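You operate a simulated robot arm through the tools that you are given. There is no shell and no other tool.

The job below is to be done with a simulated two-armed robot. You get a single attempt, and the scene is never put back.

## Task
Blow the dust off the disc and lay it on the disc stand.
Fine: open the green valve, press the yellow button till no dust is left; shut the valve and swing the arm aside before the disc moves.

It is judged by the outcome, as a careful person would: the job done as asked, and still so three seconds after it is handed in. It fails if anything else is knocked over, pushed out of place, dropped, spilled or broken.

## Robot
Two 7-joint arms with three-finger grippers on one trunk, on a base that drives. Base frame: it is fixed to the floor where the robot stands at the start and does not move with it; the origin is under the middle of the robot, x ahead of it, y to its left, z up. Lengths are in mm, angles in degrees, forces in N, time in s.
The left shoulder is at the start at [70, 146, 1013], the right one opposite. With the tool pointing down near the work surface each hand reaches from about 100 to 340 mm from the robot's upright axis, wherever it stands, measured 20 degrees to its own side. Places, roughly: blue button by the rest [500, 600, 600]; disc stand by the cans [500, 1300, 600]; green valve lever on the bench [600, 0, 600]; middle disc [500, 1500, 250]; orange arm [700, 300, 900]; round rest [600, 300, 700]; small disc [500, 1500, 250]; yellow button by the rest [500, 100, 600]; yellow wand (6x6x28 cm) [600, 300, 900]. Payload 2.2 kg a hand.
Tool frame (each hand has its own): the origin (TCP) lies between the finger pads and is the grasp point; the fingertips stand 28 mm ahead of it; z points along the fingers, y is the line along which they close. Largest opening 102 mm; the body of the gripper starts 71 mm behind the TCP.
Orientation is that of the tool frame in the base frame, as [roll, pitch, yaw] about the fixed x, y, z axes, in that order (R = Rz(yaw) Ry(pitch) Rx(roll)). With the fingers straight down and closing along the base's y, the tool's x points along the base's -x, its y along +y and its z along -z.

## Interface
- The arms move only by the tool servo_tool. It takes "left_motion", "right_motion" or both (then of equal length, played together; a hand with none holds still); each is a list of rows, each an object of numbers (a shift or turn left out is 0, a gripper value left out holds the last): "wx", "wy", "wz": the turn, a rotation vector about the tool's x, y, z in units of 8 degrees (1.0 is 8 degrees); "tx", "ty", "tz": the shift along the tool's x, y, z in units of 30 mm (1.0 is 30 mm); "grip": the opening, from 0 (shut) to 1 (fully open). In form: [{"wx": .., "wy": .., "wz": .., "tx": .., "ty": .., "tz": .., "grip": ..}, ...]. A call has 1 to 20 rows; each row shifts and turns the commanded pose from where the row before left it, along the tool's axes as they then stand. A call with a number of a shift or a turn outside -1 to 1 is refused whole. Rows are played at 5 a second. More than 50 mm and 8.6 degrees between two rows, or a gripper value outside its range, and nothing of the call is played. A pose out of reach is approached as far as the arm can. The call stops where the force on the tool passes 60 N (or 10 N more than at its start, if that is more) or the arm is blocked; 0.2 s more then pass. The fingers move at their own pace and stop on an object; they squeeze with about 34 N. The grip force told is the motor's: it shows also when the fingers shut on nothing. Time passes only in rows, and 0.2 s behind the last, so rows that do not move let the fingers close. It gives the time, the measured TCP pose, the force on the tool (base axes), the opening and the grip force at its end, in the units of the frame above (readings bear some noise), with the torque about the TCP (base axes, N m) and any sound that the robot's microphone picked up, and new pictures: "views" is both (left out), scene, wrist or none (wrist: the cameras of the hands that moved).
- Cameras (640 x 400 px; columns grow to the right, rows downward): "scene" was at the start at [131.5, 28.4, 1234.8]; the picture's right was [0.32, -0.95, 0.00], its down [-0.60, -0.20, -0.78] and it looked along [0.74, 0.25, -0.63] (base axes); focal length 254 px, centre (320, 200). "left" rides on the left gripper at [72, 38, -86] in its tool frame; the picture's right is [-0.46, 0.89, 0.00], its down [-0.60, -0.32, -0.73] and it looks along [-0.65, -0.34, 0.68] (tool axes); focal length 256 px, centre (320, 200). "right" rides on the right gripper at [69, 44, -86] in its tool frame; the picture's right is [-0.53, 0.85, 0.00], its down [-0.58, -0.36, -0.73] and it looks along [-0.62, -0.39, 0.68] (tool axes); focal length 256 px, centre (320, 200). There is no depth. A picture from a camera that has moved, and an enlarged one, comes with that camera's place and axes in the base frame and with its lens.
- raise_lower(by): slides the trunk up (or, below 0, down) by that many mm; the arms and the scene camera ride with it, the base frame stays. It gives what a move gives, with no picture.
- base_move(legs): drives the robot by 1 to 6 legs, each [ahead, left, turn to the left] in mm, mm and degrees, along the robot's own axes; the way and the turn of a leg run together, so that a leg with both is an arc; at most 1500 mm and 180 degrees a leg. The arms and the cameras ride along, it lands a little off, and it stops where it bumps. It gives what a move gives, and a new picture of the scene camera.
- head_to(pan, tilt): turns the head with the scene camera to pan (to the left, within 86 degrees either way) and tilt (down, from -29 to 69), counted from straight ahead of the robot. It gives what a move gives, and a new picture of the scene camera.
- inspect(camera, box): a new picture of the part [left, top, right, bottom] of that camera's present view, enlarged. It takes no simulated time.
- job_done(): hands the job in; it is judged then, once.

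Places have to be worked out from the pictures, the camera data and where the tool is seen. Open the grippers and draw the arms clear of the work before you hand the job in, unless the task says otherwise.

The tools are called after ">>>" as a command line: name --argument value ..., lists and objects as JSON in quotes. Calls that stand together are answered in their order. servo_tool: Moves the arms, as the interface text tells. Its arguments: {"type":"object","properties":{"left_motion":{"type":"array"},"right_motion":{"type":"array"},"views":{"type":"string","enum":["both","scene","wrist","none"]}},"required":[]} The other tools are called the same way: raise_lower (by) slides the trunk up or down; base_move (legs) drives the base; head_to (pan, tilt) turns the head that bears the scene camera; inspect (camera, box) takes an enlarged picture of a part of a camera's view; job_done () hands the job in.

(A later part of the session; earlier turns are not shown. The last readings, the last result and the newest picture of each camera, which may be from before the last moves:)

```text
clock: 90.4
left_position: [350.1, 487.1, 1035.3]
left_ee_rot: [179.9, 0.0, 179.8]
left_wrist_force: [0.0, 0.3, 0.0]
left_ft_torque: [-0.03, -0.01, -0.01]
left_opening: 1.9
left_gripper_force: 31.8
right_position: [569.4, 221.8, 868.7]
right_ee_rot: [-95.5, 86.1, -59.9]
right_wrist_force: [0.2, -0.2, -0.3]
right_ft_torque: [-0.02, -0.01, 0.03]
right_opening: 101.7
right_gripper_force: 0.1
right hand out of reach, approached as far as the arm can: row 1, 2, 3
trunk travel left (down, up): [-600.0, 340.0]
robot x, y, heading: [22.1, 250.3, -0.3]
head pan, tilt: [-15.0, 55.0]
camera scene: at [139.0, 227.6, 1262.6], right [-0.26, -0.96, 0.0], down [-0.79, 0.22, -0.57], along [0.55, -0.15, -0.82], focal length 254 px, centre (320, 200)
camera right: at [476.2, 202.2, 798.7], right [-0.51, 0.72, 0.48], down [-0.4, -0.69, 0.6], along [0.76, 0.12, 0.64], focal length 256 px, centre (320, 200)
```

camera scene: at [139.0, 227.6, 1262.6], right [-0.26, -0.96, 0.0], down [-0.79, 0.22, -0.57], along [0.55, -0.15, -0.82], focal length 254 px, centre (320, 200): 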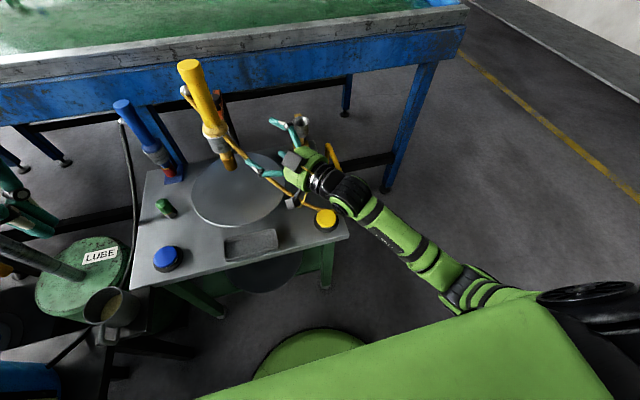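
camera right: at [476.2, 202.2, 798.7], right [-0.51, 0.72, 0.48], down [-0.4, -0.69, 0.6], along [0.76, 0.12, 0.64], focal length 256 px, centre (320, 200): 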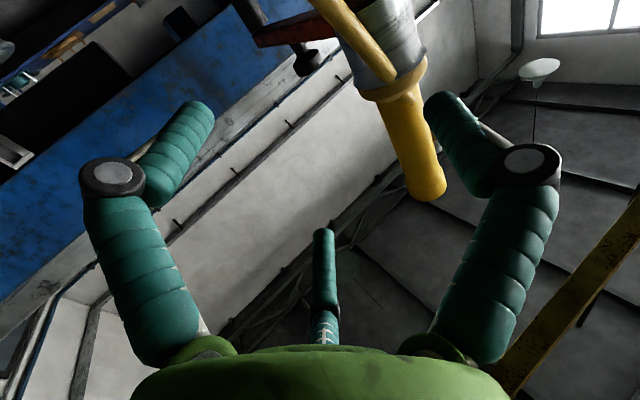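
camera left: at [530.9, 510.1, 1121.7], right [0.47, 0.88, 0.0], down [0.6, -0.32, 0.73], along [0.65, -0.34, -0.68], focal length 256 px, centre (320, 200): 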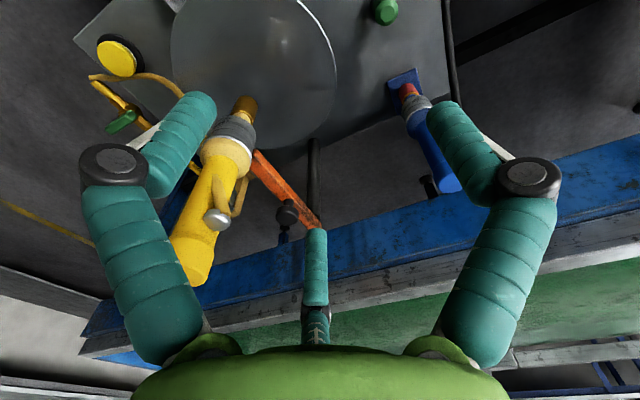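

This pose family is awkward. A better one: hand pitched 45° down-forward in its natural roll, straddling the wand just above the cup from the front. I turn the hand to yaw 0 and pitch it down 45°.

>>> servo_tool --right_motion '[{"wx": 1}, {"wx": 1}, {"wx": 1}, {"wx": 1}, {"wx": 0.4}, {"wy": 1}, {"wy": 1}, {"wy": 1}, {"wy": 1}, {"wy": 1}, {"wy": 0.6}, {}]' --views "both"

```text
clock: 93.0
left_position: [350.6, 487.3, 1035.5]
left_ee_rot: [-180.0, 0.0, 179.7]
left_wrist_force: [-0.6, 0.4, -0.2]
left_ft_torque: [0.04, 0.0, 0.02]
left_opening: 2.1
left_gripper_force: 31.0
right_position: [601.8, 153.6, 887.8]
right_ee_rot: [-176.0, 44.8, -150.8]
right_wrist_force: [-0.9, -0.5, 0.0]
right_ft_torque: [0.0, 0.02, 0.0]
right_opening: 102.1
right_gripper_force: 0.2
right hand out of reach, approached as far as the arm can: row 1, 2, 3, 4, 5
trunk travel left (down, up): [-600.0, 340.0]
robot x, y, heading: [21.4, 243.4, -0.4]
head pan, tilt: [-15.0, 55.0]
camera scene: at [138.8, 227.6, 1262.6], right [-0.26, -0.96, 0.0], down [-0.79, 0.22, -0.57], along [0.55, -0.15, -0.82], focal length 254 px, centre (320, 200)
camera right: at [482.6, 144.5, 898.7], right [-0.05, 0.94, 0.34], down [0.05, -0.33, 0.94], along [1.0, 0.06, -0.03], focal length 256 px, centre (320, 200)
```

scene: 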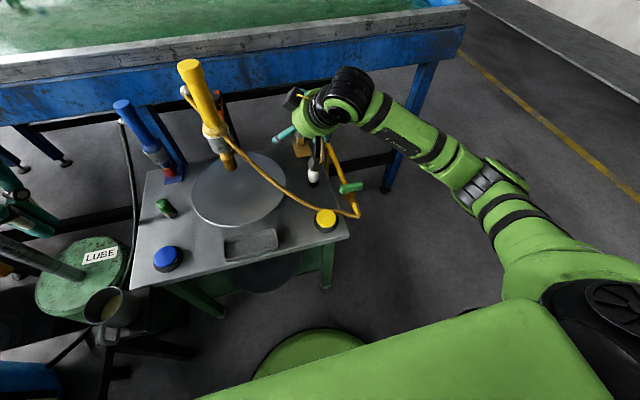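
right: 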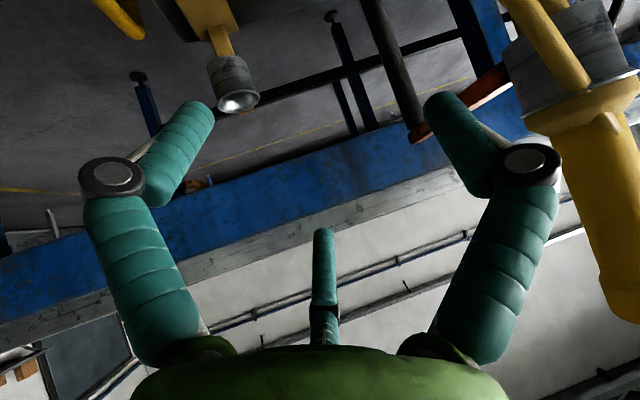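

Good: the hand is now pitched 45° with a natural elbow. I slide left to a stand-off point in front of the cup at about [548, 301, 900].

>>> servo_tool --right_motion '[{"ty": 0.9, "tx": -0.15}, {"ty": 0.9, "tx": -0.15}, {"ty": 0.9, "tx": -0.15}, {"ty": 0.9, "tx": -0.15}, {"ty": 0.8, "tx": -0.15}, {"ty": 0.7, "tx": -0.1, "grip": 0.8}, {}]' --views "both"

```text
clock: 94.6
left_position: [349.9, 487.1, 1035.0]
left_ee_rot: [179.9, 0.0, 179.7]
left_wrist_force: [-0.6, 0.4, 0.6]
left_ft_torque: [-0.01, 0.03, -0.02]
left_opening: 1.9
left_gripper_force: 30.7
right_position: [549.1, 299.4, 897.0]
right_ee_rot: [-176.1, 44.9, -150.8]
right_wrist_force: [-0.2, -0.5, 0.5]
right_ft_torque: [0.01, 0.03, 0.02]
right_opening: 81.7
right_gripper_force: 0.1
trunk travel left (down, up): [-600.0, 340.0]
robot x, y, heading: [21.8, 246.4, -0.3]
head pan, tilt: [-15.0, 55.0]
camera scene: at [139.0, 227.1, 1262.6], right [-0.26, -0.96, 0.0], down [-0.79, 0.22, -0.57], along [0.55, -0.15, -0.82], focal length 254 px, centre (320, 200)
camera right: at [430.6, 290.0, 908.3], right [-0.05, 0.94, 0.34], down [0.05, -0.33, 0.94], along [1.0, 0.06, -0.03], focal length 256 px, centre (320, 200)
```

scene: 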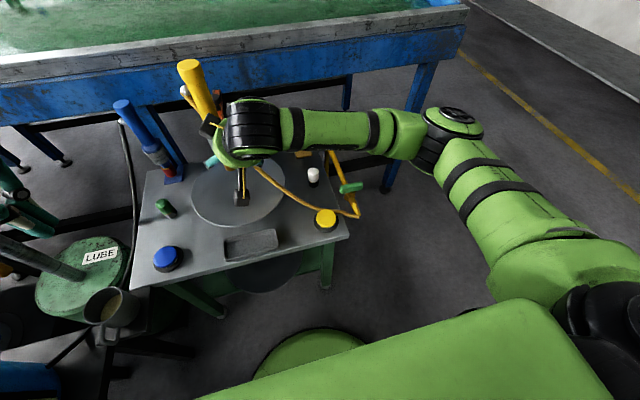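
right: 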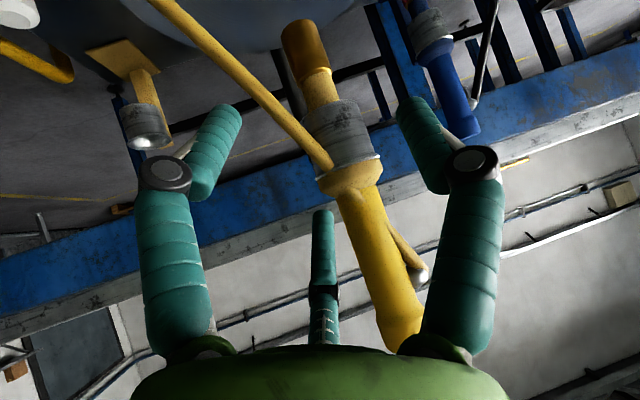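

The cup is nicely framed between the fingers (≈[640, 336, 857]). I open fully and advance in two stages to straddle the cup's top rim.

>>> servo_tool --right_motion '[{"grip": 1, "tx": -0.49, "tz": 0.69, "ty": 0.06}, {"tx": -0.49, "tz": 0.69, "ty": 0.06}, {}]' --views "both"

>>> inspect --camera "scene" --box '[140, 40, 340, 220]'

```text
clock: 95.4
left_position: [350.7, 487.4, 1036.1]
left_ee_rot: [180.0, 0.0, 179.8]
left_wrist_force: [0.3, 0.0, 0.2]
left_ft_torque: [0.02, 0.0, -0.02]
left_opening: 2.0
left_gripper_force: 31.3
right_position: [593.2, 326.5, 887.7]
right_ee_rot: [-176.1, 44.8, -150.7]
right_wrist_force: [-0.1, -0.3, -0.1]
right_ft_torque: [0.04, 0.0, 0.0]
right_opening: 101.9
right_gripper_force: 0.2
trunk travel left (down, up): [-600.0, 340.0]
robot x, y, heading: [18.8, 248.7, -0.1]
head pan, tilt: [-15.0, 55.0]
camera scene: at [138.9, 227.6, 1262.6], right [-0.26, -0.96, 0.0], down [-0.79, 0.22, -0.57], along [0.55, -0.15, -0.82], focal length 254 px, centre (320, 200)
camera right: at [474.3, 316.3, 899.4], right [-0.05, 0.94, 0.34], down [0.05, -0.33, 0.94], along [1.0, 0.06, -0.03], focal length 256 px, centre (320, 200)
```

scene: 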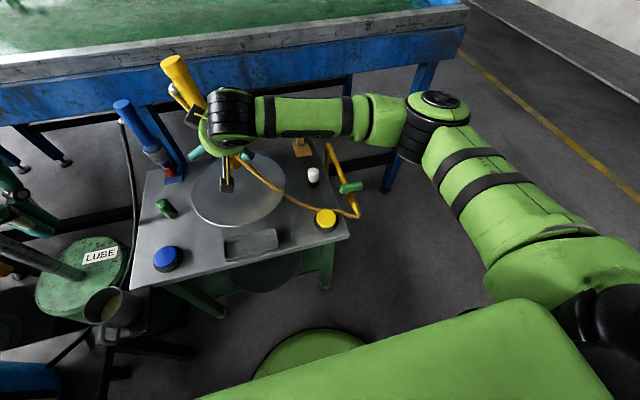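
right: 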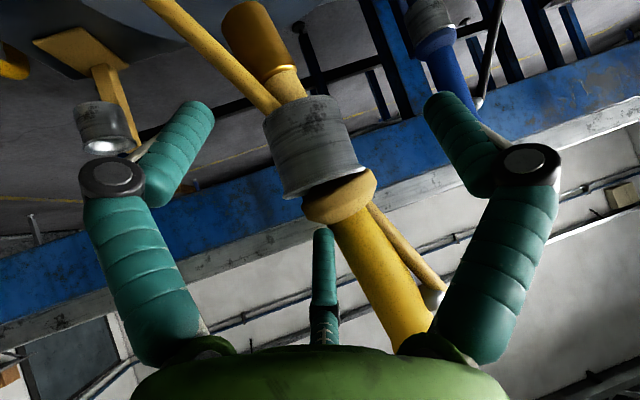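

```text
2.22 times, centred on (240, 130) of scene
camera zoom: at [138.9, 227.6, 1262.6], right [-0.26, -0.96, 0.0], down [-0.79, 0.22, -0.57], along [0.55, -0.15, -0.82], focal length 564 px, centre (498, 356)
```

zoom: 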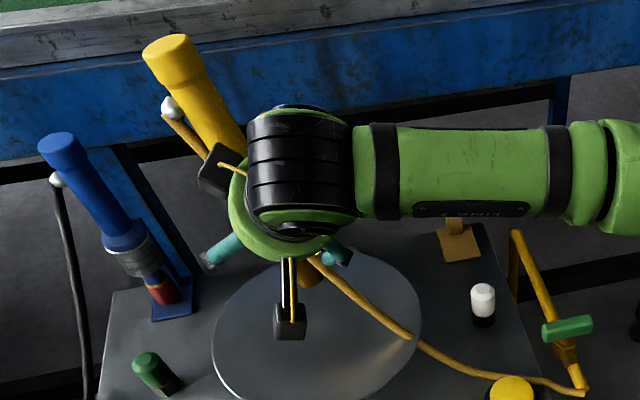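

The wand is tilting in its cup — some part of the hand (likely the camera box side) is pushing its handle. I back straight out immediately.

>>> servo_tool --right_motion '[{"tx": 0.49, "tz": -0.69, "ty": -0.06}, {"tx": 0.49, "tz": -0.69, "ty": -0.06}, {}]' --views "both"

>>> inspect --camera "scene" --box '[140, 40, 340, 220]'

```text
clock: 96.2
left_position: [351.1, 488.0, 1035.7]
left_ee_rot: [-180.0, 0.0, 179.8]
left_wrist_force: [0.2, 0.7, -0.6]
left_ft_torque: [-0.03, 0.03, -0.03]
left_opening: 2.4
left_gripper_force: 31.3
right_position: [547.3, 301.7, 898.5]
right_ee_rot: [-176.1, 44.8, -150.7]
right_wrist_force: [0.6, 0.4, 0.0]
right_ft_torque: [-0.03, 0.0, 0.03]
right_opening: 102.2
right_gripper_force: 0.0
trunk travel left (down, up): [-600.0, 340.0]
robot x, y, heading: [16.3, 245.7, -0.2]
head pan, tilt: [-15.0, 55.0]
camera scene: at [139.4, 228.1, 1262.6], right [-0.26, -0.96, 0.0], down [-0.79, 0.22, -0.57], along [0.55, -0.15, -0.82], focal length 254 px, centre (320, 200)
camera right: at [428.5, 291.6, 909.3], right [-0.05, 0.94, 0.34], down [0.05, -0.33, 0.94], along [1.0, 0.06, -0.03], focal length 256 px, centre (320, 200)
```

scene: 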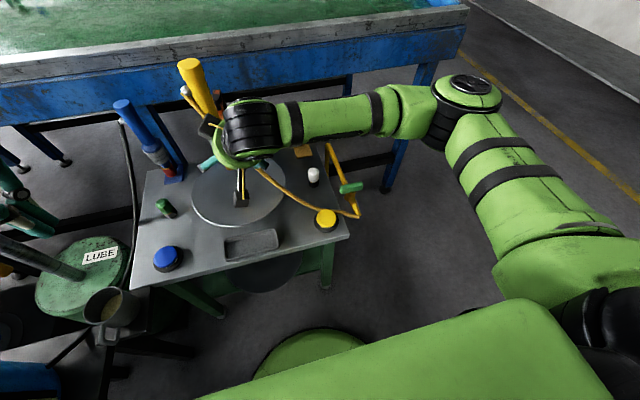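
right: 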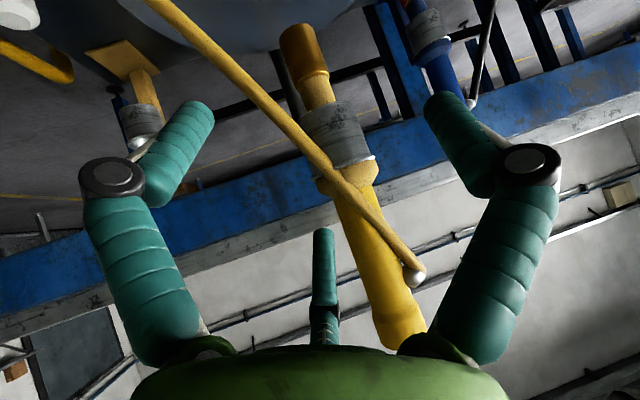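

```text
2.22 times, centred on (240, 130) of scene
camera zoom: at [139.4, 228.1, 1262.6], right [-0.26, -0.96, 0.0], down [-0.79, 0.22, -0.57], along [0.55, -0.15, -0.82], focal length 564 px, centre (498, 356)
```

zoom: 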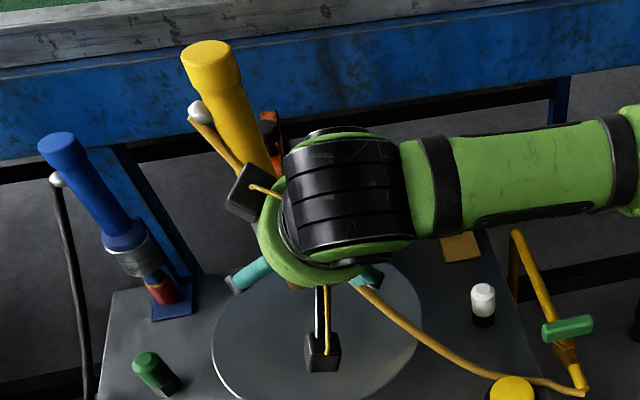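

The wand dropped back into its cup. I zoom in to check that it's seated.

>>> inspect --camera "right" --box '[240, 0, 460, 360]'

>>> inspect --camera "left" --box '[0, 0, 640, 400]'

```text
1.11 times, centred on (350, 180) of right
camera zoom: at [428.5, 291.6, 909.3], right [-0.05, 0.94, 0.34], down [0.05, -0.33, 0.94], along [1.0, 0.06, -0.03], focal length 284 px, centre (287, 222)
```

zoom: 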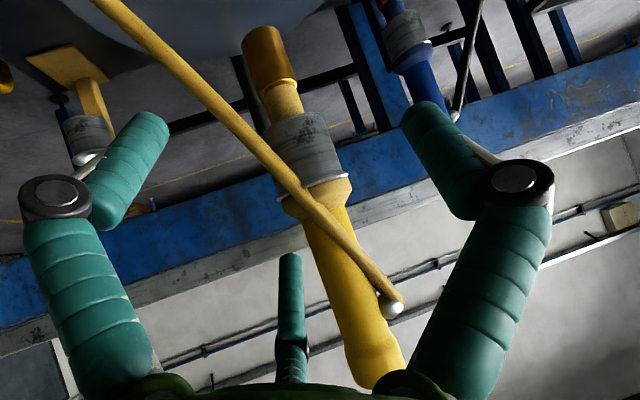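

```text
1.00 times, centred on (320, 200) of left (not enlarged: the box is as wide or as high as the picture)
camera zoom: at [280.5, 524.7, 1121.3], right [0.47, 0.88, 0.0], down [0.6, -0.32, 0.73], along [0.65, -0.34, -0.68], focal length 256 px, centre (320, 200)
```

zoom: 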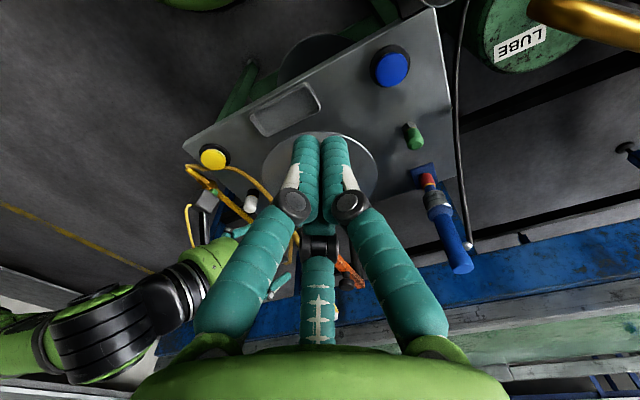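

The wand is seated (nozzle through the cup, cone on rim), but it's loose — so I must push only on the cup/arm. I'll withdraw the right hand to the right and use the left hand, closed and pitched 45°, against the cup's left side.

>>> servo_tool --right_motion '[{"ty": -0.9}, {"ty": -0.9}, {"ty": -0.9}, {"ty": -0.9}, {"ty": -0.9}, {"ty": -0.9, "tz": -0.5}, {"ty": -0.6, "tz": -0.8}, {"tz": -0.8}]' --left_motion '[{}, {}, {}, {}, {"wz": 1}, {"wz": 1}, {"wz": 1}, {"wz": 1}]' --views "scene"

>>> head_to --pan 20 --tilt 35

```text
clock: 98.0
left_position: [349.7, 487.8, 1035.6]
left_ee_rot: [179.9, 0.1, 147.6]
left_wrist_force: [-1.0, 0.6, -0.1]
left_ft_torque: [0.0, -0.05, -0.01]
left_opening: 2.3
left_gripper_force: 31.2
right_position: [588.9, 121.9, 953.3]
right_ee_rot: [-176.1, 44.7, -150.7]
right_wrist_force: [-0.4, 0.1, 0.0]
right_ft_torque: [0.01, -0.01, -0.01]
right_opening: 101.9
right_gripper_force: 0.1
trunk travel left (down, up): [-600.0, 340.0]
robot x, y, heading: [15.6, 241.4, -0.4]
head pan, tilt: [-15.0, 55.0]
camera scene: at [138.3, 228.0, 1262.7], right [-0.26, -0.96, 0.0], down [-0.79, 0.22, -0.57], along [0.55, -0.15, -0.82], focal length 254 px, centre (320, 200)
```

scene: 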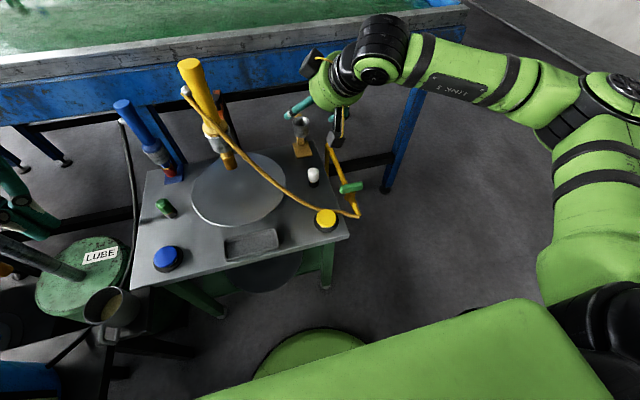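

```text
clock: 99.0
left_position: [349.7, 486.7, 1034.1]
left_ee_rot: [180.0, -0.1, 147.8]
left_wrist_force: [0.1, -0.8, 0.0]
left_ft_torque: [0.0, -0.02, -0.01]
left_opening: 2.1
left_gripper_force: 31.5
right_position: [590.3, 122.6, 954.0]
right_ee_rot: [-176.1, 44.9, -150.7]
right_wrist_force: [-0.2, 0.2, -0.2]
right_ft_torque: [0.02, 0.0, -0.02]
right_opening: 102.0
right_gripper_force: 0.1
trunk travel left (down, up): [-600.0, 340.0]
robot x, y, heading: [21.7, 250.8, -0.5]
head pan, tilt: [20.0, 35.0]
camera scene: at [152.2, 276.3, 1290.8], right [0.34, -0.94, 0.0], down [-0.54, -0.19, -0.82], along [0.77, 0.28, -0.57], focal length 254 px, centre (320, 200)
```

scene: 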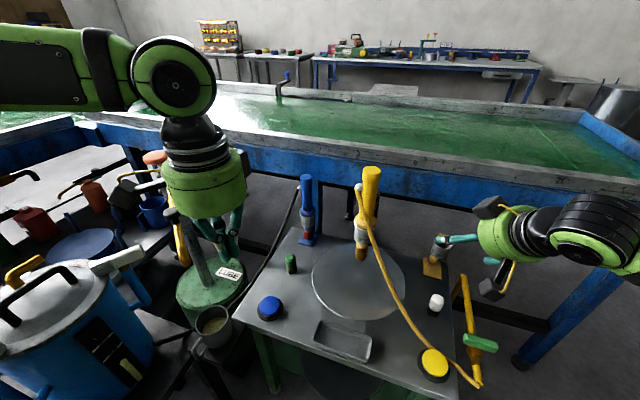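

>>> inspect --camera "scene" --box '[280, 140, 460, 320]'

```text
2.22 times, centred on (370, 230) of scene
camera zoom: at [152.2, 276.3, 1290.8], right [0.34, -0.94, 0.0], down [-0.54, -0.19, -0.82], along [0.77, 0.28, -0.57], focal length 564 px, centre (209, 133)
```

zoom: 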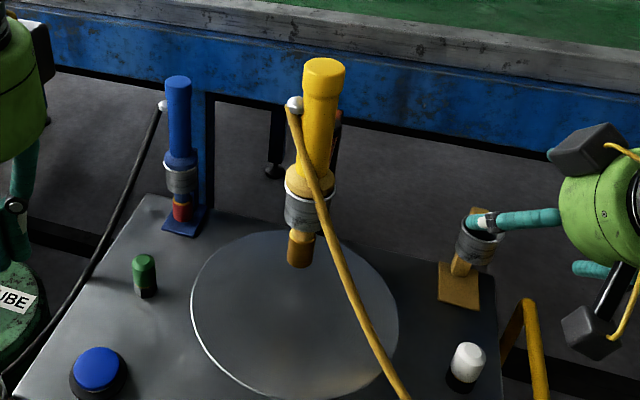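

Wand seated fine. I drive forward 80 mm, then tilt the left hand in stages.

>>> base_move --legs '[[80, 0, 0]]'

>>> servo_tool --left_motion '[{"wy": -1}, {"wy": -1}, {"wy": -1}, {"wy": -1}, {"wy": -1}, {"wy": -0.6}]' --views "both"

```text
clock: 100.1
left_position: [428.9, 486.6, 1034.8]
left_ee_rot: [-179.9, 0.1, 147.8]
left_wrist_force: [-0.6, 0.6, -0.6]
left_ft_torque: [0.01, 0.03, 0.0]
left_opening: 2.1
left_gripper_force: 31.1
right_position: [667.9, 123.3, 952.7]
right_ee_rot: [-176.0, 44.9, -150.7]
right_wrist_force: [0.1, -0.3, 0.3]
right_ft_torque: [-0.01, 0.0, 0.01]
right_opening: 101.9
right_gripper_force: 0.0
trunk travel left (down, up): [-600.0, 340.0]
robot x, y, heading: [97.1, 246.6, -0.4]
head pan, tilt: [20.0, 35.0]
camera scene: at [230.5, 276.0, 1290.9], right [0.34, -0.94, 0.0], down [-0.54, -0.19, -0.82], along [0.77, 0.28, -0.57], focal length 254 px, centre (320, 200)
```

scene: 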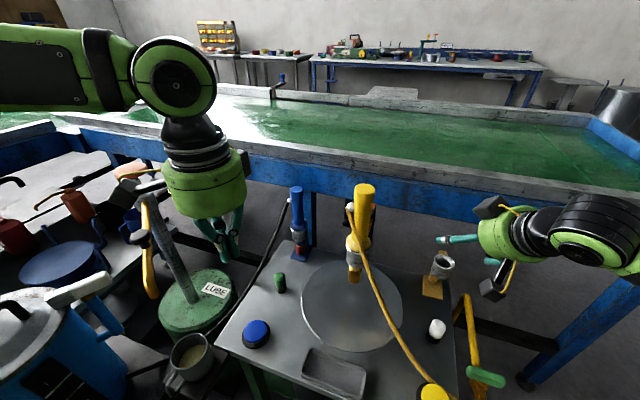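

```text
clock: 101.5
left_position: [444.3, 498.9, 1050.4]
left_ee_rot: [-179.9, 44.8, 147.7]
left_wrist_force: [0.2, 0.3, -0.7]
left_ft_torque: [0.0, -0.06, 0.0]
left_opening: 1.9
left_gripper_force: 30.7
left hand out of reach, approached as far as the arm can: row 5, 6
right_position: [667.1, 122.1, 952.6]
right_ee_rot: [-176.2, 45.0, -150.7]
right_wrist_force: [-0.4, -0.4, 0.1]
right_ft_torque: [-0.02, -0.01, 0.04]
right_opening: 101.8
right_gripper_force: 0.0
trunk travel left (down, up): [-600.0, 340.0]
robot x, y, heading: [97.6, 245.6, -0.3]
head pan, tilt: [20.0, 35.0]
camera scene: at [230.3, 276.0, 1290.9], right [0.34, -0.94, 0.0], down [-0.54, -0.19, -0.82], along [0.77, 0.28, -0.57], focal length 254 px, centre (320, 200)
camera left: at [371.2, 588.9, 1059.3], right [0.75, 0.57, 0.33], down [-0.24, -0.22, 0.94], along [0.61, -0.79, -0.03], focal length 256 px, centre (320, 200)
```

scene: 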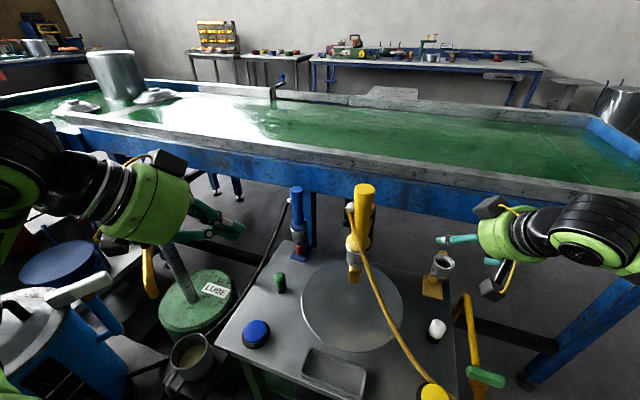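
left: 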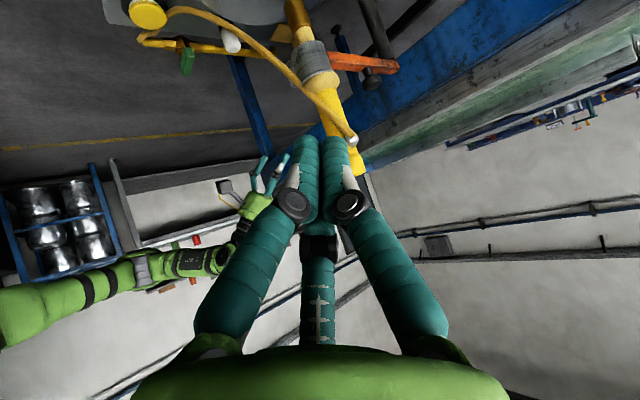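

No sway this time; the left hand points forward-right-down. I move it toward the stand-off left-front of the cup.

>>> servo_tool --left_motion '[{"tz": 0.9, "ty": -0.1, "tx": 0.1}, {"tz": 0.9, "ty": -0.1, "tx": 0.1}, {"tz": 0.9, "ty": -0.1, "tx": 0.1}, {"tz": 0.9, "ty": -0.1, "tx": 0.1}, {"tz": 0.9, "ty": -0.1, "tx": 0.1}, {"tz": 0.9, "ty": -0.2, "tx": 0.1}, {"tz": 0.9, "ty": -0.2, "tx": 0.1}, {}]' --views "both"

>>> inspect --camera "scene" --box '[220, 140, 440, 340]'

```text
clock: 103.3
left_position: [544.9, 419.8, 906.7]
left_ee_rot: [179.9, 44.9, 147.8]
left_wrist_force: [-0.3, 0.4, -0.4]
left_ft_torque: [-0.01, -0.01, 0.04]
left_opening: 2.1
left_gripper_force: 31.2
left hand out of reach, approached as far as the arm can: row 1, 2, 3
right_position: [667.3, 121.8, 952.2]
right_ee_rot: [-176.0, 44.9, -150.8]
right_wrist_force: [0.7, 0.0, 0.3]
right_ft_torque: [-0.02, 0.01, 0.01]
right_opening: 102.0
right_gripper_force: 0.1
trunk travel left (down, up): [-600.0, 340.0]
robot x, y, heading: [98.1, 243.6, -0.4]
head pan, tilt: [20.0, 35.0]
camera scene: at [230.1, 276.2, 1290.9], right [0.34, -0.94, 0.0], down [-0.54, -0.19, -0.82], along [0.77, 0.28, -0.57], focal length 254 px, centre (320, 200)
camera left: at [471.3, 510.5, 916.7], right [0.75, 0.57, 0.33], down [-0.24, -0.22, 0.94], along [0.61, -0.79, -0.03], focal length 256 px, centre (320, 200)
```

scene: 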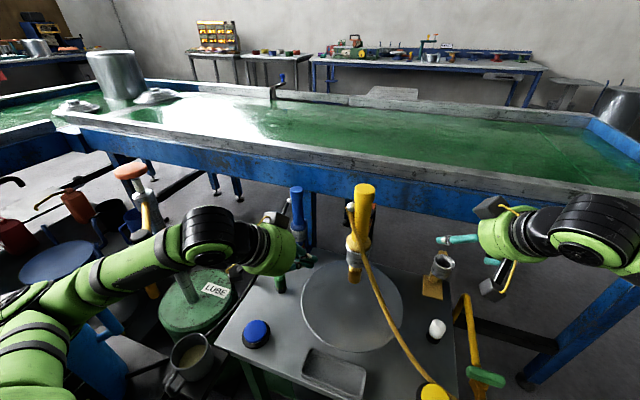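
left: 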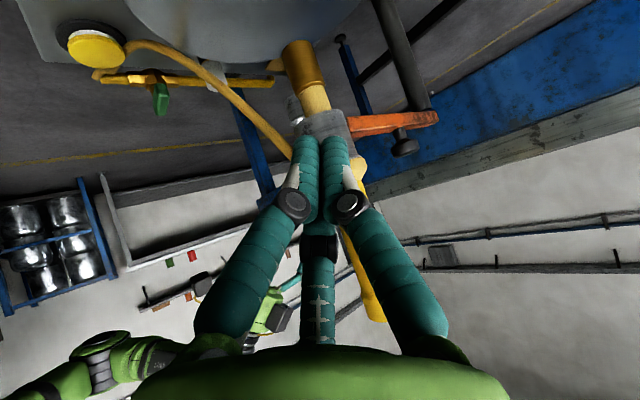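

```text
2.00 times, centred on (330, 240) of scene
camera zoom: at [230.1, 276.2, 1290.9], right [0.34, -0.94, 0.0], down [-0.54, -0.19, -0.82], along [0.77, 0.28, -0.57], focal length 507 px, centre (300, 120)
```

zoom: 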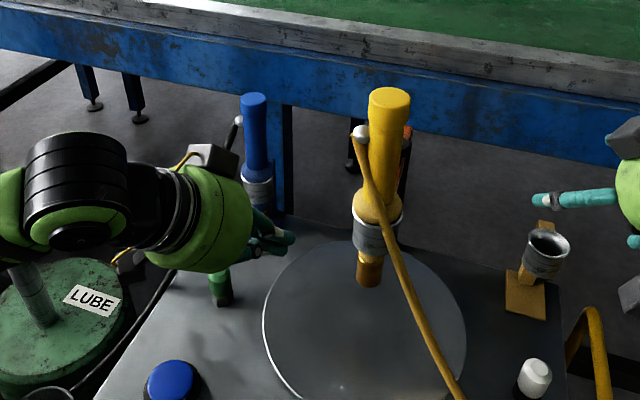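

Cup re-measured at ≈[640, 339, 845–860]. I step to the pre-contact point and then approach in the push direction.

>>> servo_tool --left_motion '[{"tx": 0.25, "ty": -0.3, "tz": 0.6}, {"tx": 0.25, "ty": -0.28, "tz": 0.55}, {"tx": -0.5, "tz": 0.5}, {"tx": -0.35, "tz": 0.35}, {}]' --views "both"

>>> inspect --camera "scene" --box '[220, 140, 440, 340]'

```text
clock: 104.5
left_position: [575.4, 379.0, 873.4]
left_ee_rot: [-180.0, 44.8, 147.7]
left_wrist_force: [0.3, 0.0, 1.1]
left_ft_torque: [-0.01, 0.0, -0.01]
left_opening: 2.0
left_gripper_force: 31.6
right_position: [667.0, 121.8, 953.2]
right_ee_rot: [-176.0, 45.0, -150.7]
right_wrist_force: [-0.3, -0.1, 0.5]
right_ft_torque: [-0.02, -0.03, 0.0]
right_opening: 102.0
right_gripper_force: 0.1
trunk travel left (down, up): [-600.0, 340.0]
robot x, y, heading: [100.3, 245.3, -0.3]
head pan, tilt: [20.0, 35.0]
camera scene: at [230.4, 276.2, 1290.9], right [0.34, -0.94, 0.0], down [-0.54, -0.19, -0.82], along [0.77, 0.28, -0.57], focal length 254 px, centre (320, 200)
camera left: at [502.8, 469.4, 883.7], right [0.75, 0.57, 0.33], down [-0.24, -0.22, 0.94], along [0.61, -0.79, -0.03], focal length 256 px, centre (320, 200)
```

scene: 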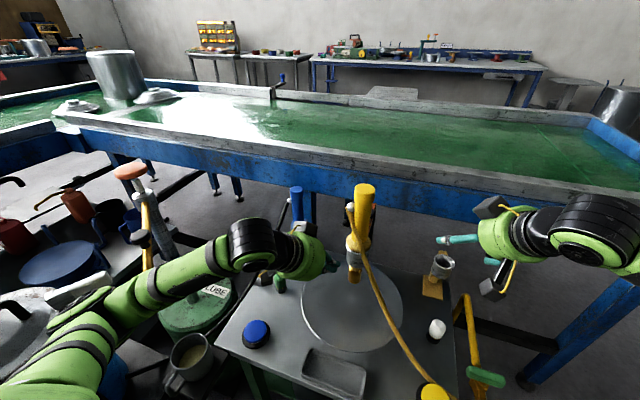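
left: 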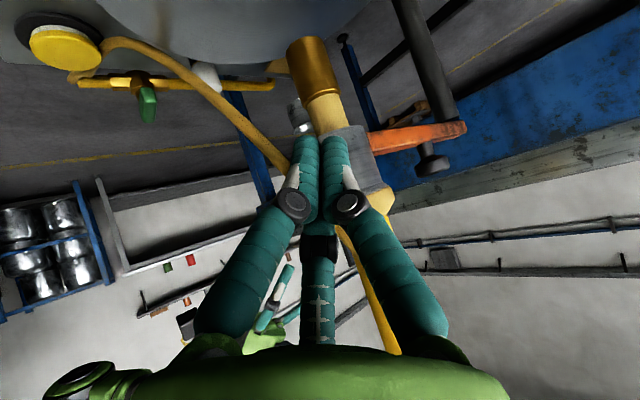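

```text
2.00 times, centred on (330, 240) of scene
camera zoom: at [230.4, 276.2, 1290.9], right [0.34, -0.94, 0.0], down [-0.54, -0.19, -0.82], along [0.77, 0.28, -0.57], focal length 507 px, centre (300, 120)
```

zoom: 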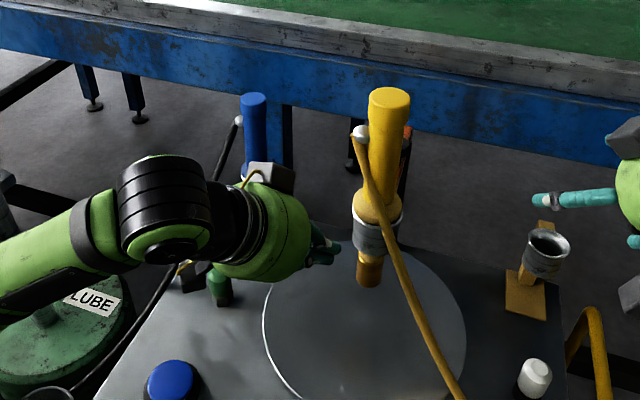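

The fingertips are level with the cup. I clear the right hand out of the wand's swing zone first, and set the left tip slightly more to the +y side of the cup.

>>> servo_tool --right_motion '[{"tx": 0.46, "ty": 0.14, "tz": -0.76}, {"tx": 0.46, "ty": 0.14, "tz": -0.76}, {"tx": 0.46, "ty": 0.14, "tz": -0.76}, {"tx": 0.46, "ty": 0.14, "tz": -0.76}, {"tx": 0.46, "ty": 0.14, "tz": -0.76}, {"tx": 0.46, "ty": 0.14, "tz": -0.76}, {"tx": 0.46, "ty": 0.14, "tz": -0.76}]' --left_motion '[{"tx": -0.04, "ty": 0.37, "tz": 0.04}, {"tx": -0.04, "ty": 0.37, "tz": 0.04}, {}, {}, {}, {}, {}]' --views "both"

```text
clock: 106.1
left_position: [589.9, 395.1, 872.5]
left_ee_rot: [179.8, 44.9, 147.6]
left_wrist_force: [-0.4, -0.3, -0.4]
left_ft_torque: [0.0, 0.0, -0.03]
left_opening: 2.0
left_gripper_force: 31.2
right_position: [516.4, 63.0, 1005.6]
right_ee_rot: [-176.3, 44.8, -150.6]
right_wrist_force: [-0.5, -0.4, 0.0]
right_ft_torque: [0.02, -0.01, -0.03]
right_opening: 102.1
right_gripper_force: 0.1
right hand out of reach, approached as far as the arm can: row 6, 7
trunk travel left (down, up): [-600.0, 340.0]
robot x, y, heading: [94.7, 249.1, -0.4]
head pan, tilt: [20.0, 35.0]
camera scene: at [229.0, 274.4, 1291.1], right [0.34, -0.94, 0.0], down [-0.54, -0.19, -0.82], along [0.77, 0.28, -0.57], focal length 254 px, centre (320, 200)
camera right: at [397.3, 52.9, 1017.0], right [-0.05, 0.94, 0.34], down [0.05, -0.33, 0.94], along [1.0, 0.06, -0.03], focal length 256 px, centre (320, 200)
camera left: at [516.4, 485.7, 884.1], right [0.75, 0.57, 0.33], down [-0.24, -0.22, 0.94], along [0.61, -0.79, -0.03], focal length 256 px, centre (320, 200)
```

scene: 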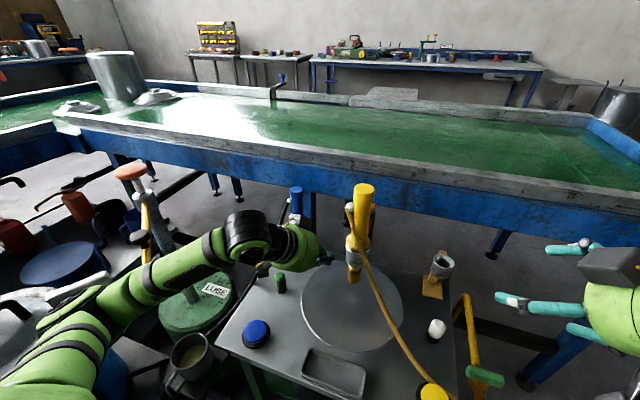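
right: 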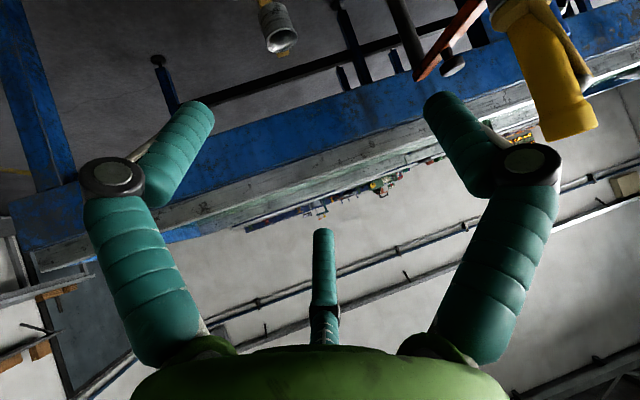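
left: 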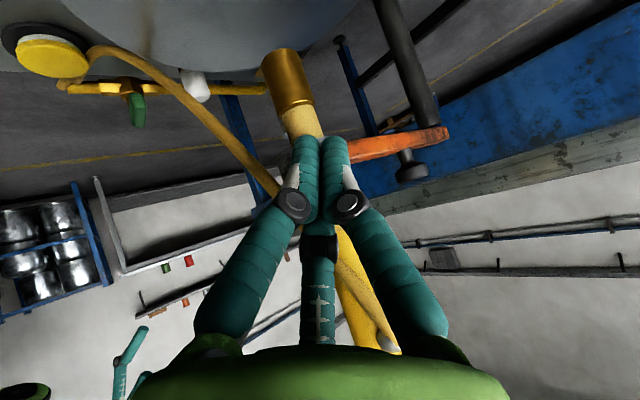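

Now I make contact and push the first few degrees, watching wand and forces.

>>> servo_tool --left_motion '[{"tx": -0.21, "ty": -0.17, "tz": 0.21}, {"tx": -0.22, "ty": -0.17, "tz": 0.22}, {"tx": -0.27, "ty": -0.5, "tz": 0.26}, {"tx": -0.26, "ty": -0.49, "tz": 0.26}]' --views "both"

>>> inspect --camera "scene" --box '[220, 140, 440, 340]'

```text
clock: 107.1
left_position: [593.6, 349.3, 880.3]
left_ee_rot: [179.2, 45.2, 147.8]
left_wrist_force: [0.6, 0.3, -0.4]
left_ft_torque: [-0.01, -0.02, 0.01]
left_opening: 2.1
left_gripper_force: 31.7
right_position: [503.9, 69.9, 1013.7]
right_ee_rot: [-175.4, 45.3, -149.9]
right_wrist_force: [0.8, 0.1, -0.8]
right_ft_torque: [-0.03, 0.0, 0.06]
right_opening: 101.9
right_gripper_force: 0.0
trunk travel left (down, up): [-600.0, 340.0]
robot x, y, heading: [96.0, 242.0, -0.4]
head pan, tilt: [20.0, 35.0]
camera scene: at [213.5, 281.7, 1292.7], right [0.34, -0.94, 0.01], down [-0.53, -0.2, -0.83], along [0.78, 0.28, -0.56], focal length 254 px, centre (320, 200)
camera left: at [519.4, 439.3, 889.0], right [0.74, 0.58, 0.34], down [-0.25, -0.23, 0.94], along [0.62, -0.78, -0.02], focal length 256 px, centre (320, 200)
```

scene: 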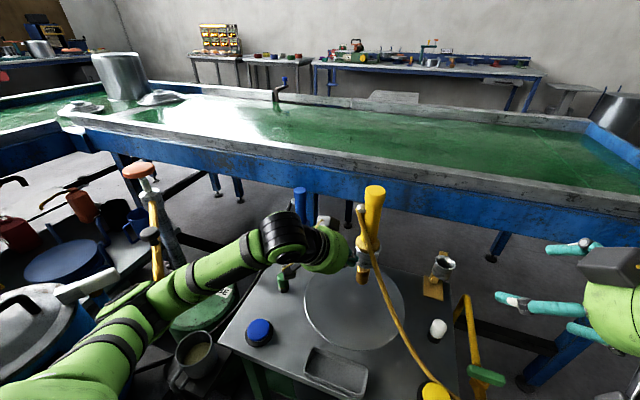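
left: 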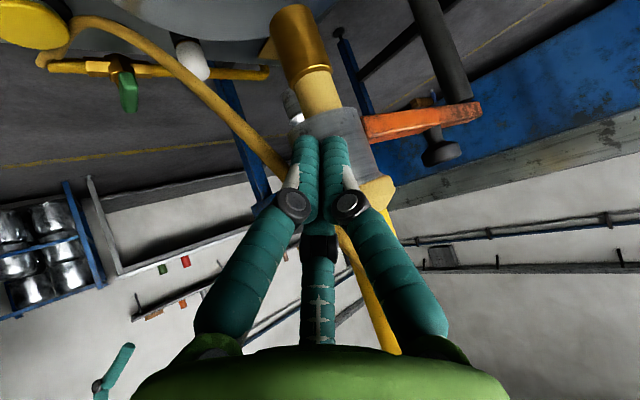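

```text
2.00 times, centred on (330, 240) of scene
camera zoom: at [213.5, 281.7, 1292.7], right [0.34, -0.94, 0.01], down [-0.53, -0.2, -0.83], along [0.78, 0.28, -0.56], focal length 507 px, centre (300, 120)
```

zoom: 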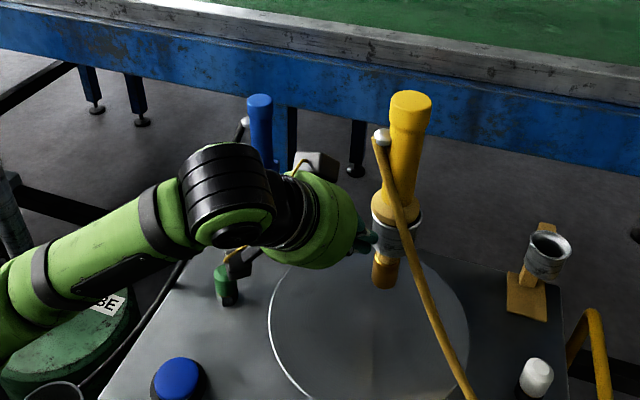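

The body has leaned back ~15 mm while the hand force reads zero, so the left elbow/forearm is probably pressing on something. I look at it before doing anything else.

>>> head_to --pan 55 --tilt 55

```text
clock: 108.1
left_position: [592.2, 348.6, 880.0]
left_ee_rot: [179.1, 45.5, 147.6]
left_wrist_force: [0.1, 1.2, -0.8]
left_ft_torque: [0.02, 0.01, 0.02]
left_opening: 1.9
left_gripper_force: 31.8
right_position: [503.6, 68.9, 1011.6]
right_ee_rot: [-175.2, 45.4, -149.9]
right_wrist_force: [0.5, 0.9, 1.4]
right_ft_torque: [-0.01, -0.03, -0.02]
right_opening: 102.0
right_gripper_force: 0.1
trunk travel left (down, up): [-600.0, 340.0]
robot x, y, heading: [95.9, 249.5, -0.2]
head pan, tilt: [55.0, 55.0]
camera scene: at [171.5, 310.7, 1263.6], right [0.82, -0.58, 0.02], down [-0.46, -0.67, -0.58], along [0.34, 0.46, -0.82], focal length 254 px, centre (320, 200)
```

scene: 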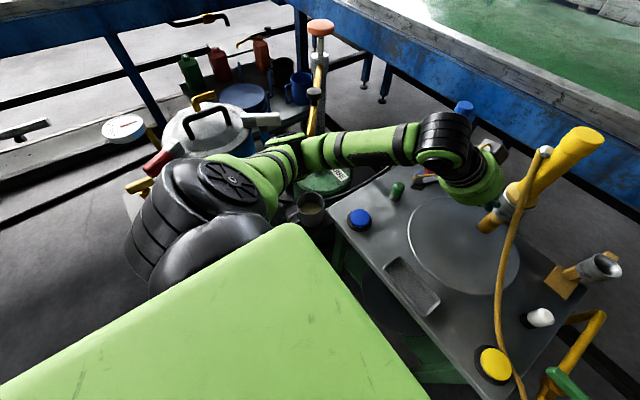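

The left elbow is right beside the bin's white lever. I retreat the left hand along its path, and will then shift the base to the right to get the elbow clear.

>>> servo_tool --left_motion '[{"tx": 0.27, "ty": 0.5, "tz": -0.26}, {"tx": 0.27, "ty": 0.5, "tz": -0.26}, {"tx": 0.22, "ty": 0.17, "tz": -0.22}, {"tx": 0.22, "ty": 0.17, "tz": -0.22}, {"tx": 0.4, "tz": -0.4}, {"tx": 0.4, "tz": -0.4}]' --views "scene"

```text
clock: 109.5
left_position: [562.2, 414.9, 874.1]
left_ee_rot: [179.9, 44.9, 147.7]
left_wrist_force: [0.0, -0.5, 1.0]
left_ft_torque: [0.0, 0.0, 0.0]
left_opening: 1.9
left_gripper_force: 31.6
right_position: [516.5, 64.7, 1005.7]
right_ee_rot: [-176.2, 44.9, -150.7]
right_wrist_force: [1.2, -0.2, -0.1]
right_ft_torque: [-0.01, 0.01, -0.02]
right_opening: 102.0
right_gripper_force: 0.1
trunk travel left (down, up): [-600.0, 340.0]
robot x, y, heading: [95.8, 248.1, -0.3]
head pan, tilt: [55.0, 55.0]
camera scene: at [189.2, 305.5, 1262.8], right [0.82, -0.58, 0.0], down [-0.47, -0.67, -0.57], along [0.33, 0.47, -0.82], focal length 254 px, centre (320, 200)
```

scene: 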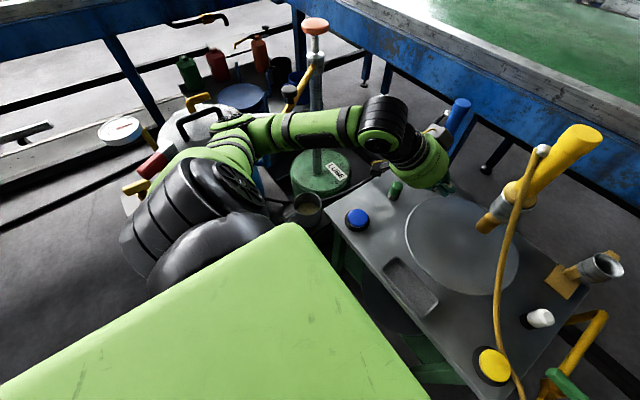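

I withdraw the left hand the way it came, then shift the base 130 mm to the right.

>>> servo_tool --left_motion '[{"tz": -0.9, "ty": 0.1, "tx": -0.1}, {"tz": -0.9, "ty": 0.1, "tx": -0.1}, {"tz": -0.9, "ty": 0.1, "tx": -0.1}, {"tz": -0.9, "ty": 0.1, "tx": -0.1}, {"tz": -0.9, "tx": -0.1}, {"tz": -0.7, "tx": -0.1}]' --views "scene"

>>> base_move --legs '[[0, -130, 0]]'

```text
clock: 110.9
left_position: [489.8, 478.4, 997.8]
left_ee_rot: [-179.9, 44.8, 147.7]
left_wrist_force: [0.2, -0.4, 0.6]
left_ft_torque: [0.01, -0.04, -0.01]
left_opening: 2.2
left_gripper_force: 31.7
left hand out of reach, approached as far as the arm can: row 5
right_position: [516.8, 62.8, 1006.2]
right_ee_rot: [-176.2, 44.8, -150.8]
right_wrist_force: [-0.6, 0.2, 0.5]
right_ft_torque: [-0.01, 0.0, -0.02]
right_opening: 102.1
right_gripper_force: 0.1
trunk travel left (down, up): [-600.0, 340.0]
robot x, y, heading: [97.0, 246.9, -0.1]
head pan, tilt: [55.0, 55.0]
camera scene: at [188.1, 304.5, 1262.7], right [0.82, -0.58, 0.0], down [-0.47, -0.67, -0.57], along [0.33, 0.47, -0.82], focal length 254 px, centre (320, 200)
```

scene: 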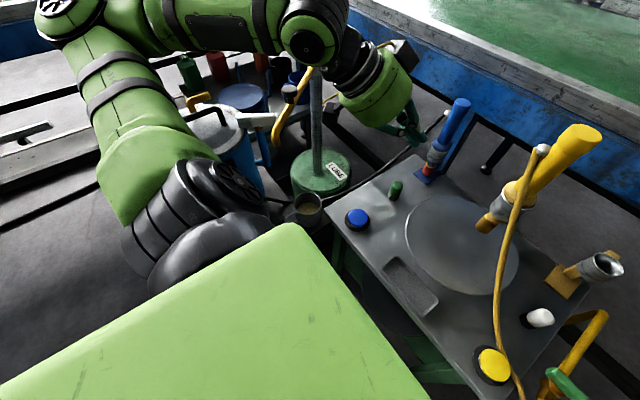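

```text
clock: 112.2
left_position: [489.6, 351.6, 997.6]
left_ee_rot: [-179.7, 44.8, 147.8]
left_wrist_force: [1.0, 0.3, -0.6]
left_ft_torque: [-0.01, -0.02, -0.02]
left_opening: 2.2
left_gripper_force: 31.5
right_position: [517.6, -63.4, 1005.9]
right_ee_rot: [-176.1, 44.7, -150.6]
right_wrist_force: [-0.8, 0.6, 0.6]
right_ft_torque: [-0.02, 0.0, -0.02]
right_opening: 102.2
right_gripper_force: 0.1
trunk travel left (down, up): [-600.0, 340.0]
robot x, y, heading: [94.0, 119.9, -0.2]
head pan, tilt: [55.0, 55.0]
camera scene: at [188.7, 177.5, 1262.6], right [0.82, -0.58, 0.0], down [-0.47, -0.67, -0.57], along [0.33, 0.47, -0.82], focal length 254 px, centre (320, 200)
```

scene: 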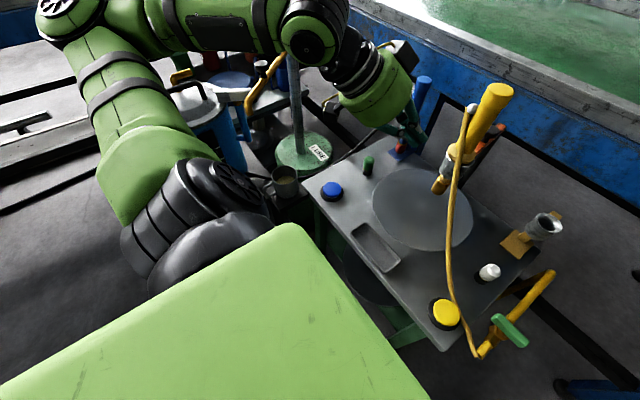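

Everything is in place. With more room on the left, I move the left hand back to the stand-off left-front of the cup.

>>> servo_tool --left_motion '[{"tx": 0.32, "ty": 0.55, "tz": 0.35}, {"tx": 0.32, "ty": 0.55, "tz": 0.35}, {"tx": 0.32, "ty": 0.55, "tz": 0.4}, {"tx": 0.32, "ty": 0.5, "tz": 0.4}, {"tx": 0.32, "ty": 0.5, "tz": 0.45}, {"tx": 0.3, "ty": 0.3, "tz": 0.45}, {}]' --views "scene"

```text
clock: 113.8
left_position: [545.6, 419.7, 907.0]
left_ee_rot: [-179.9, 44.8, 147.8]
left_wrist_force: [0.2, 0.1, 0.0]
left_ft_torque: [0.01, 0.03, 0.0]
left_opening: 2.0
left_gripper_force: 31.5
right_position: [517.3, -64.0, 1005.3]
right_ee_rot: [-176.2, 44.6, -150.7]
right_wrist_force: [0.8, -0.7, 0.5]
right_ft_torque: [0.03, -0.01, 0.02]
right_opening: 101.7
right_gripper_force: 0.0
trunk travel left (down, up): [-600.0, 340.0]
robot x, y, heading: [96.7, 120.2, -0.2]
head pan, tilt: [55.0, 55.0]
camera scene: at [188.4, 176.4, 1262.7], right [0.82, -0.58, 0.0], down [-0.47, -0.67, -0.57], along [0.33, 0.47, -0.82], focal length 254 px, centre (320, 200)
```

scene: 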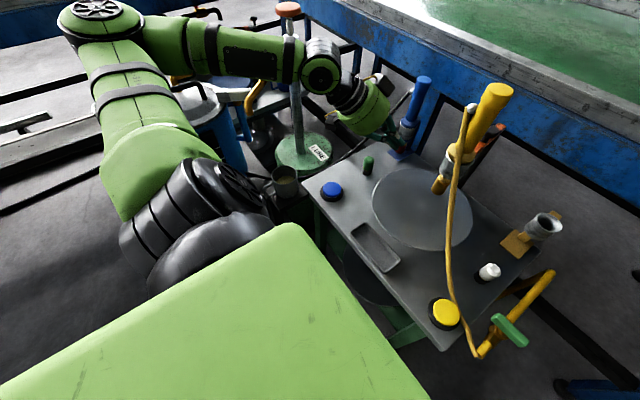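

Elbow now rides high and clear. I go to the pre-contact point.

>>> servo_tool --left_motion '[{"tx": -0.12, "ty": 0.04, "tz": 0.7}, {"tx": -0.12, "ty": 0.04, "tz": 0.7}, {"tx": -0.12, "ty": 0.04, "tz": 0.6}, {"tx": -0.21, "ty": -0.17, "tz": 0.21}, {}]' --views "scene"

>>> inspect --camera "scene" --box '[300, 40, 560, 220]'

```text
clock: 115.0
left_position: [594.0, 387.3, 871.1]
left_ee_rot: [-180.0, 44.7, 147.8]
left_wrist_force: [0.0, -0.5, -0.1]
left_ft_torque: [0.0, -0.04, 0.01]
left_opening: 2.1
left_gripper_force: 31.6
right_position: [516.7, -64.1, 1006.7]
right_ee_rot: [-176.1, 44.6, -150.7]
right_wrist_force: [-0.1, 0.9, 1.0]
right_ft_torque: [0.03, 0.0, 0.02]
right_opening: 102.0
right_gripper_force: 0.1
trunk travel left (down, up): [-600.0, 340.0]
robot x, y, heading: [95.0, 118.7, -0.3]
head pan, tilt: [55.0, 55.0]
camera scene: at [188.6, 176.8, 1262.6], right [0.82, -0.58, 0.0], down [-0.47, -0.67, -0.57], along [0.33, 0.47, -0.82], focal length 254 px, centre (320, 200)
```

scene: 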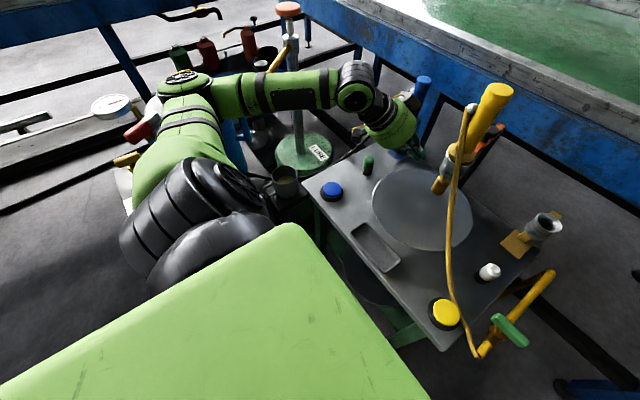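

```text
2.22 times, centred on (430, 130) of scene
camera zoom: at [188.6, 176.8, 1262.6], right [0.82, -0.58, 0.0], down [-0.47, -0.67, -0.57], along [0.33, 0.47, -0.82], focal length 564 px, centre (76, 356)
```

zoom: 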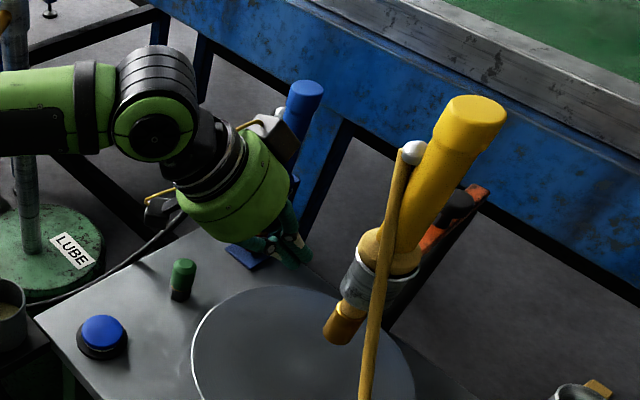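

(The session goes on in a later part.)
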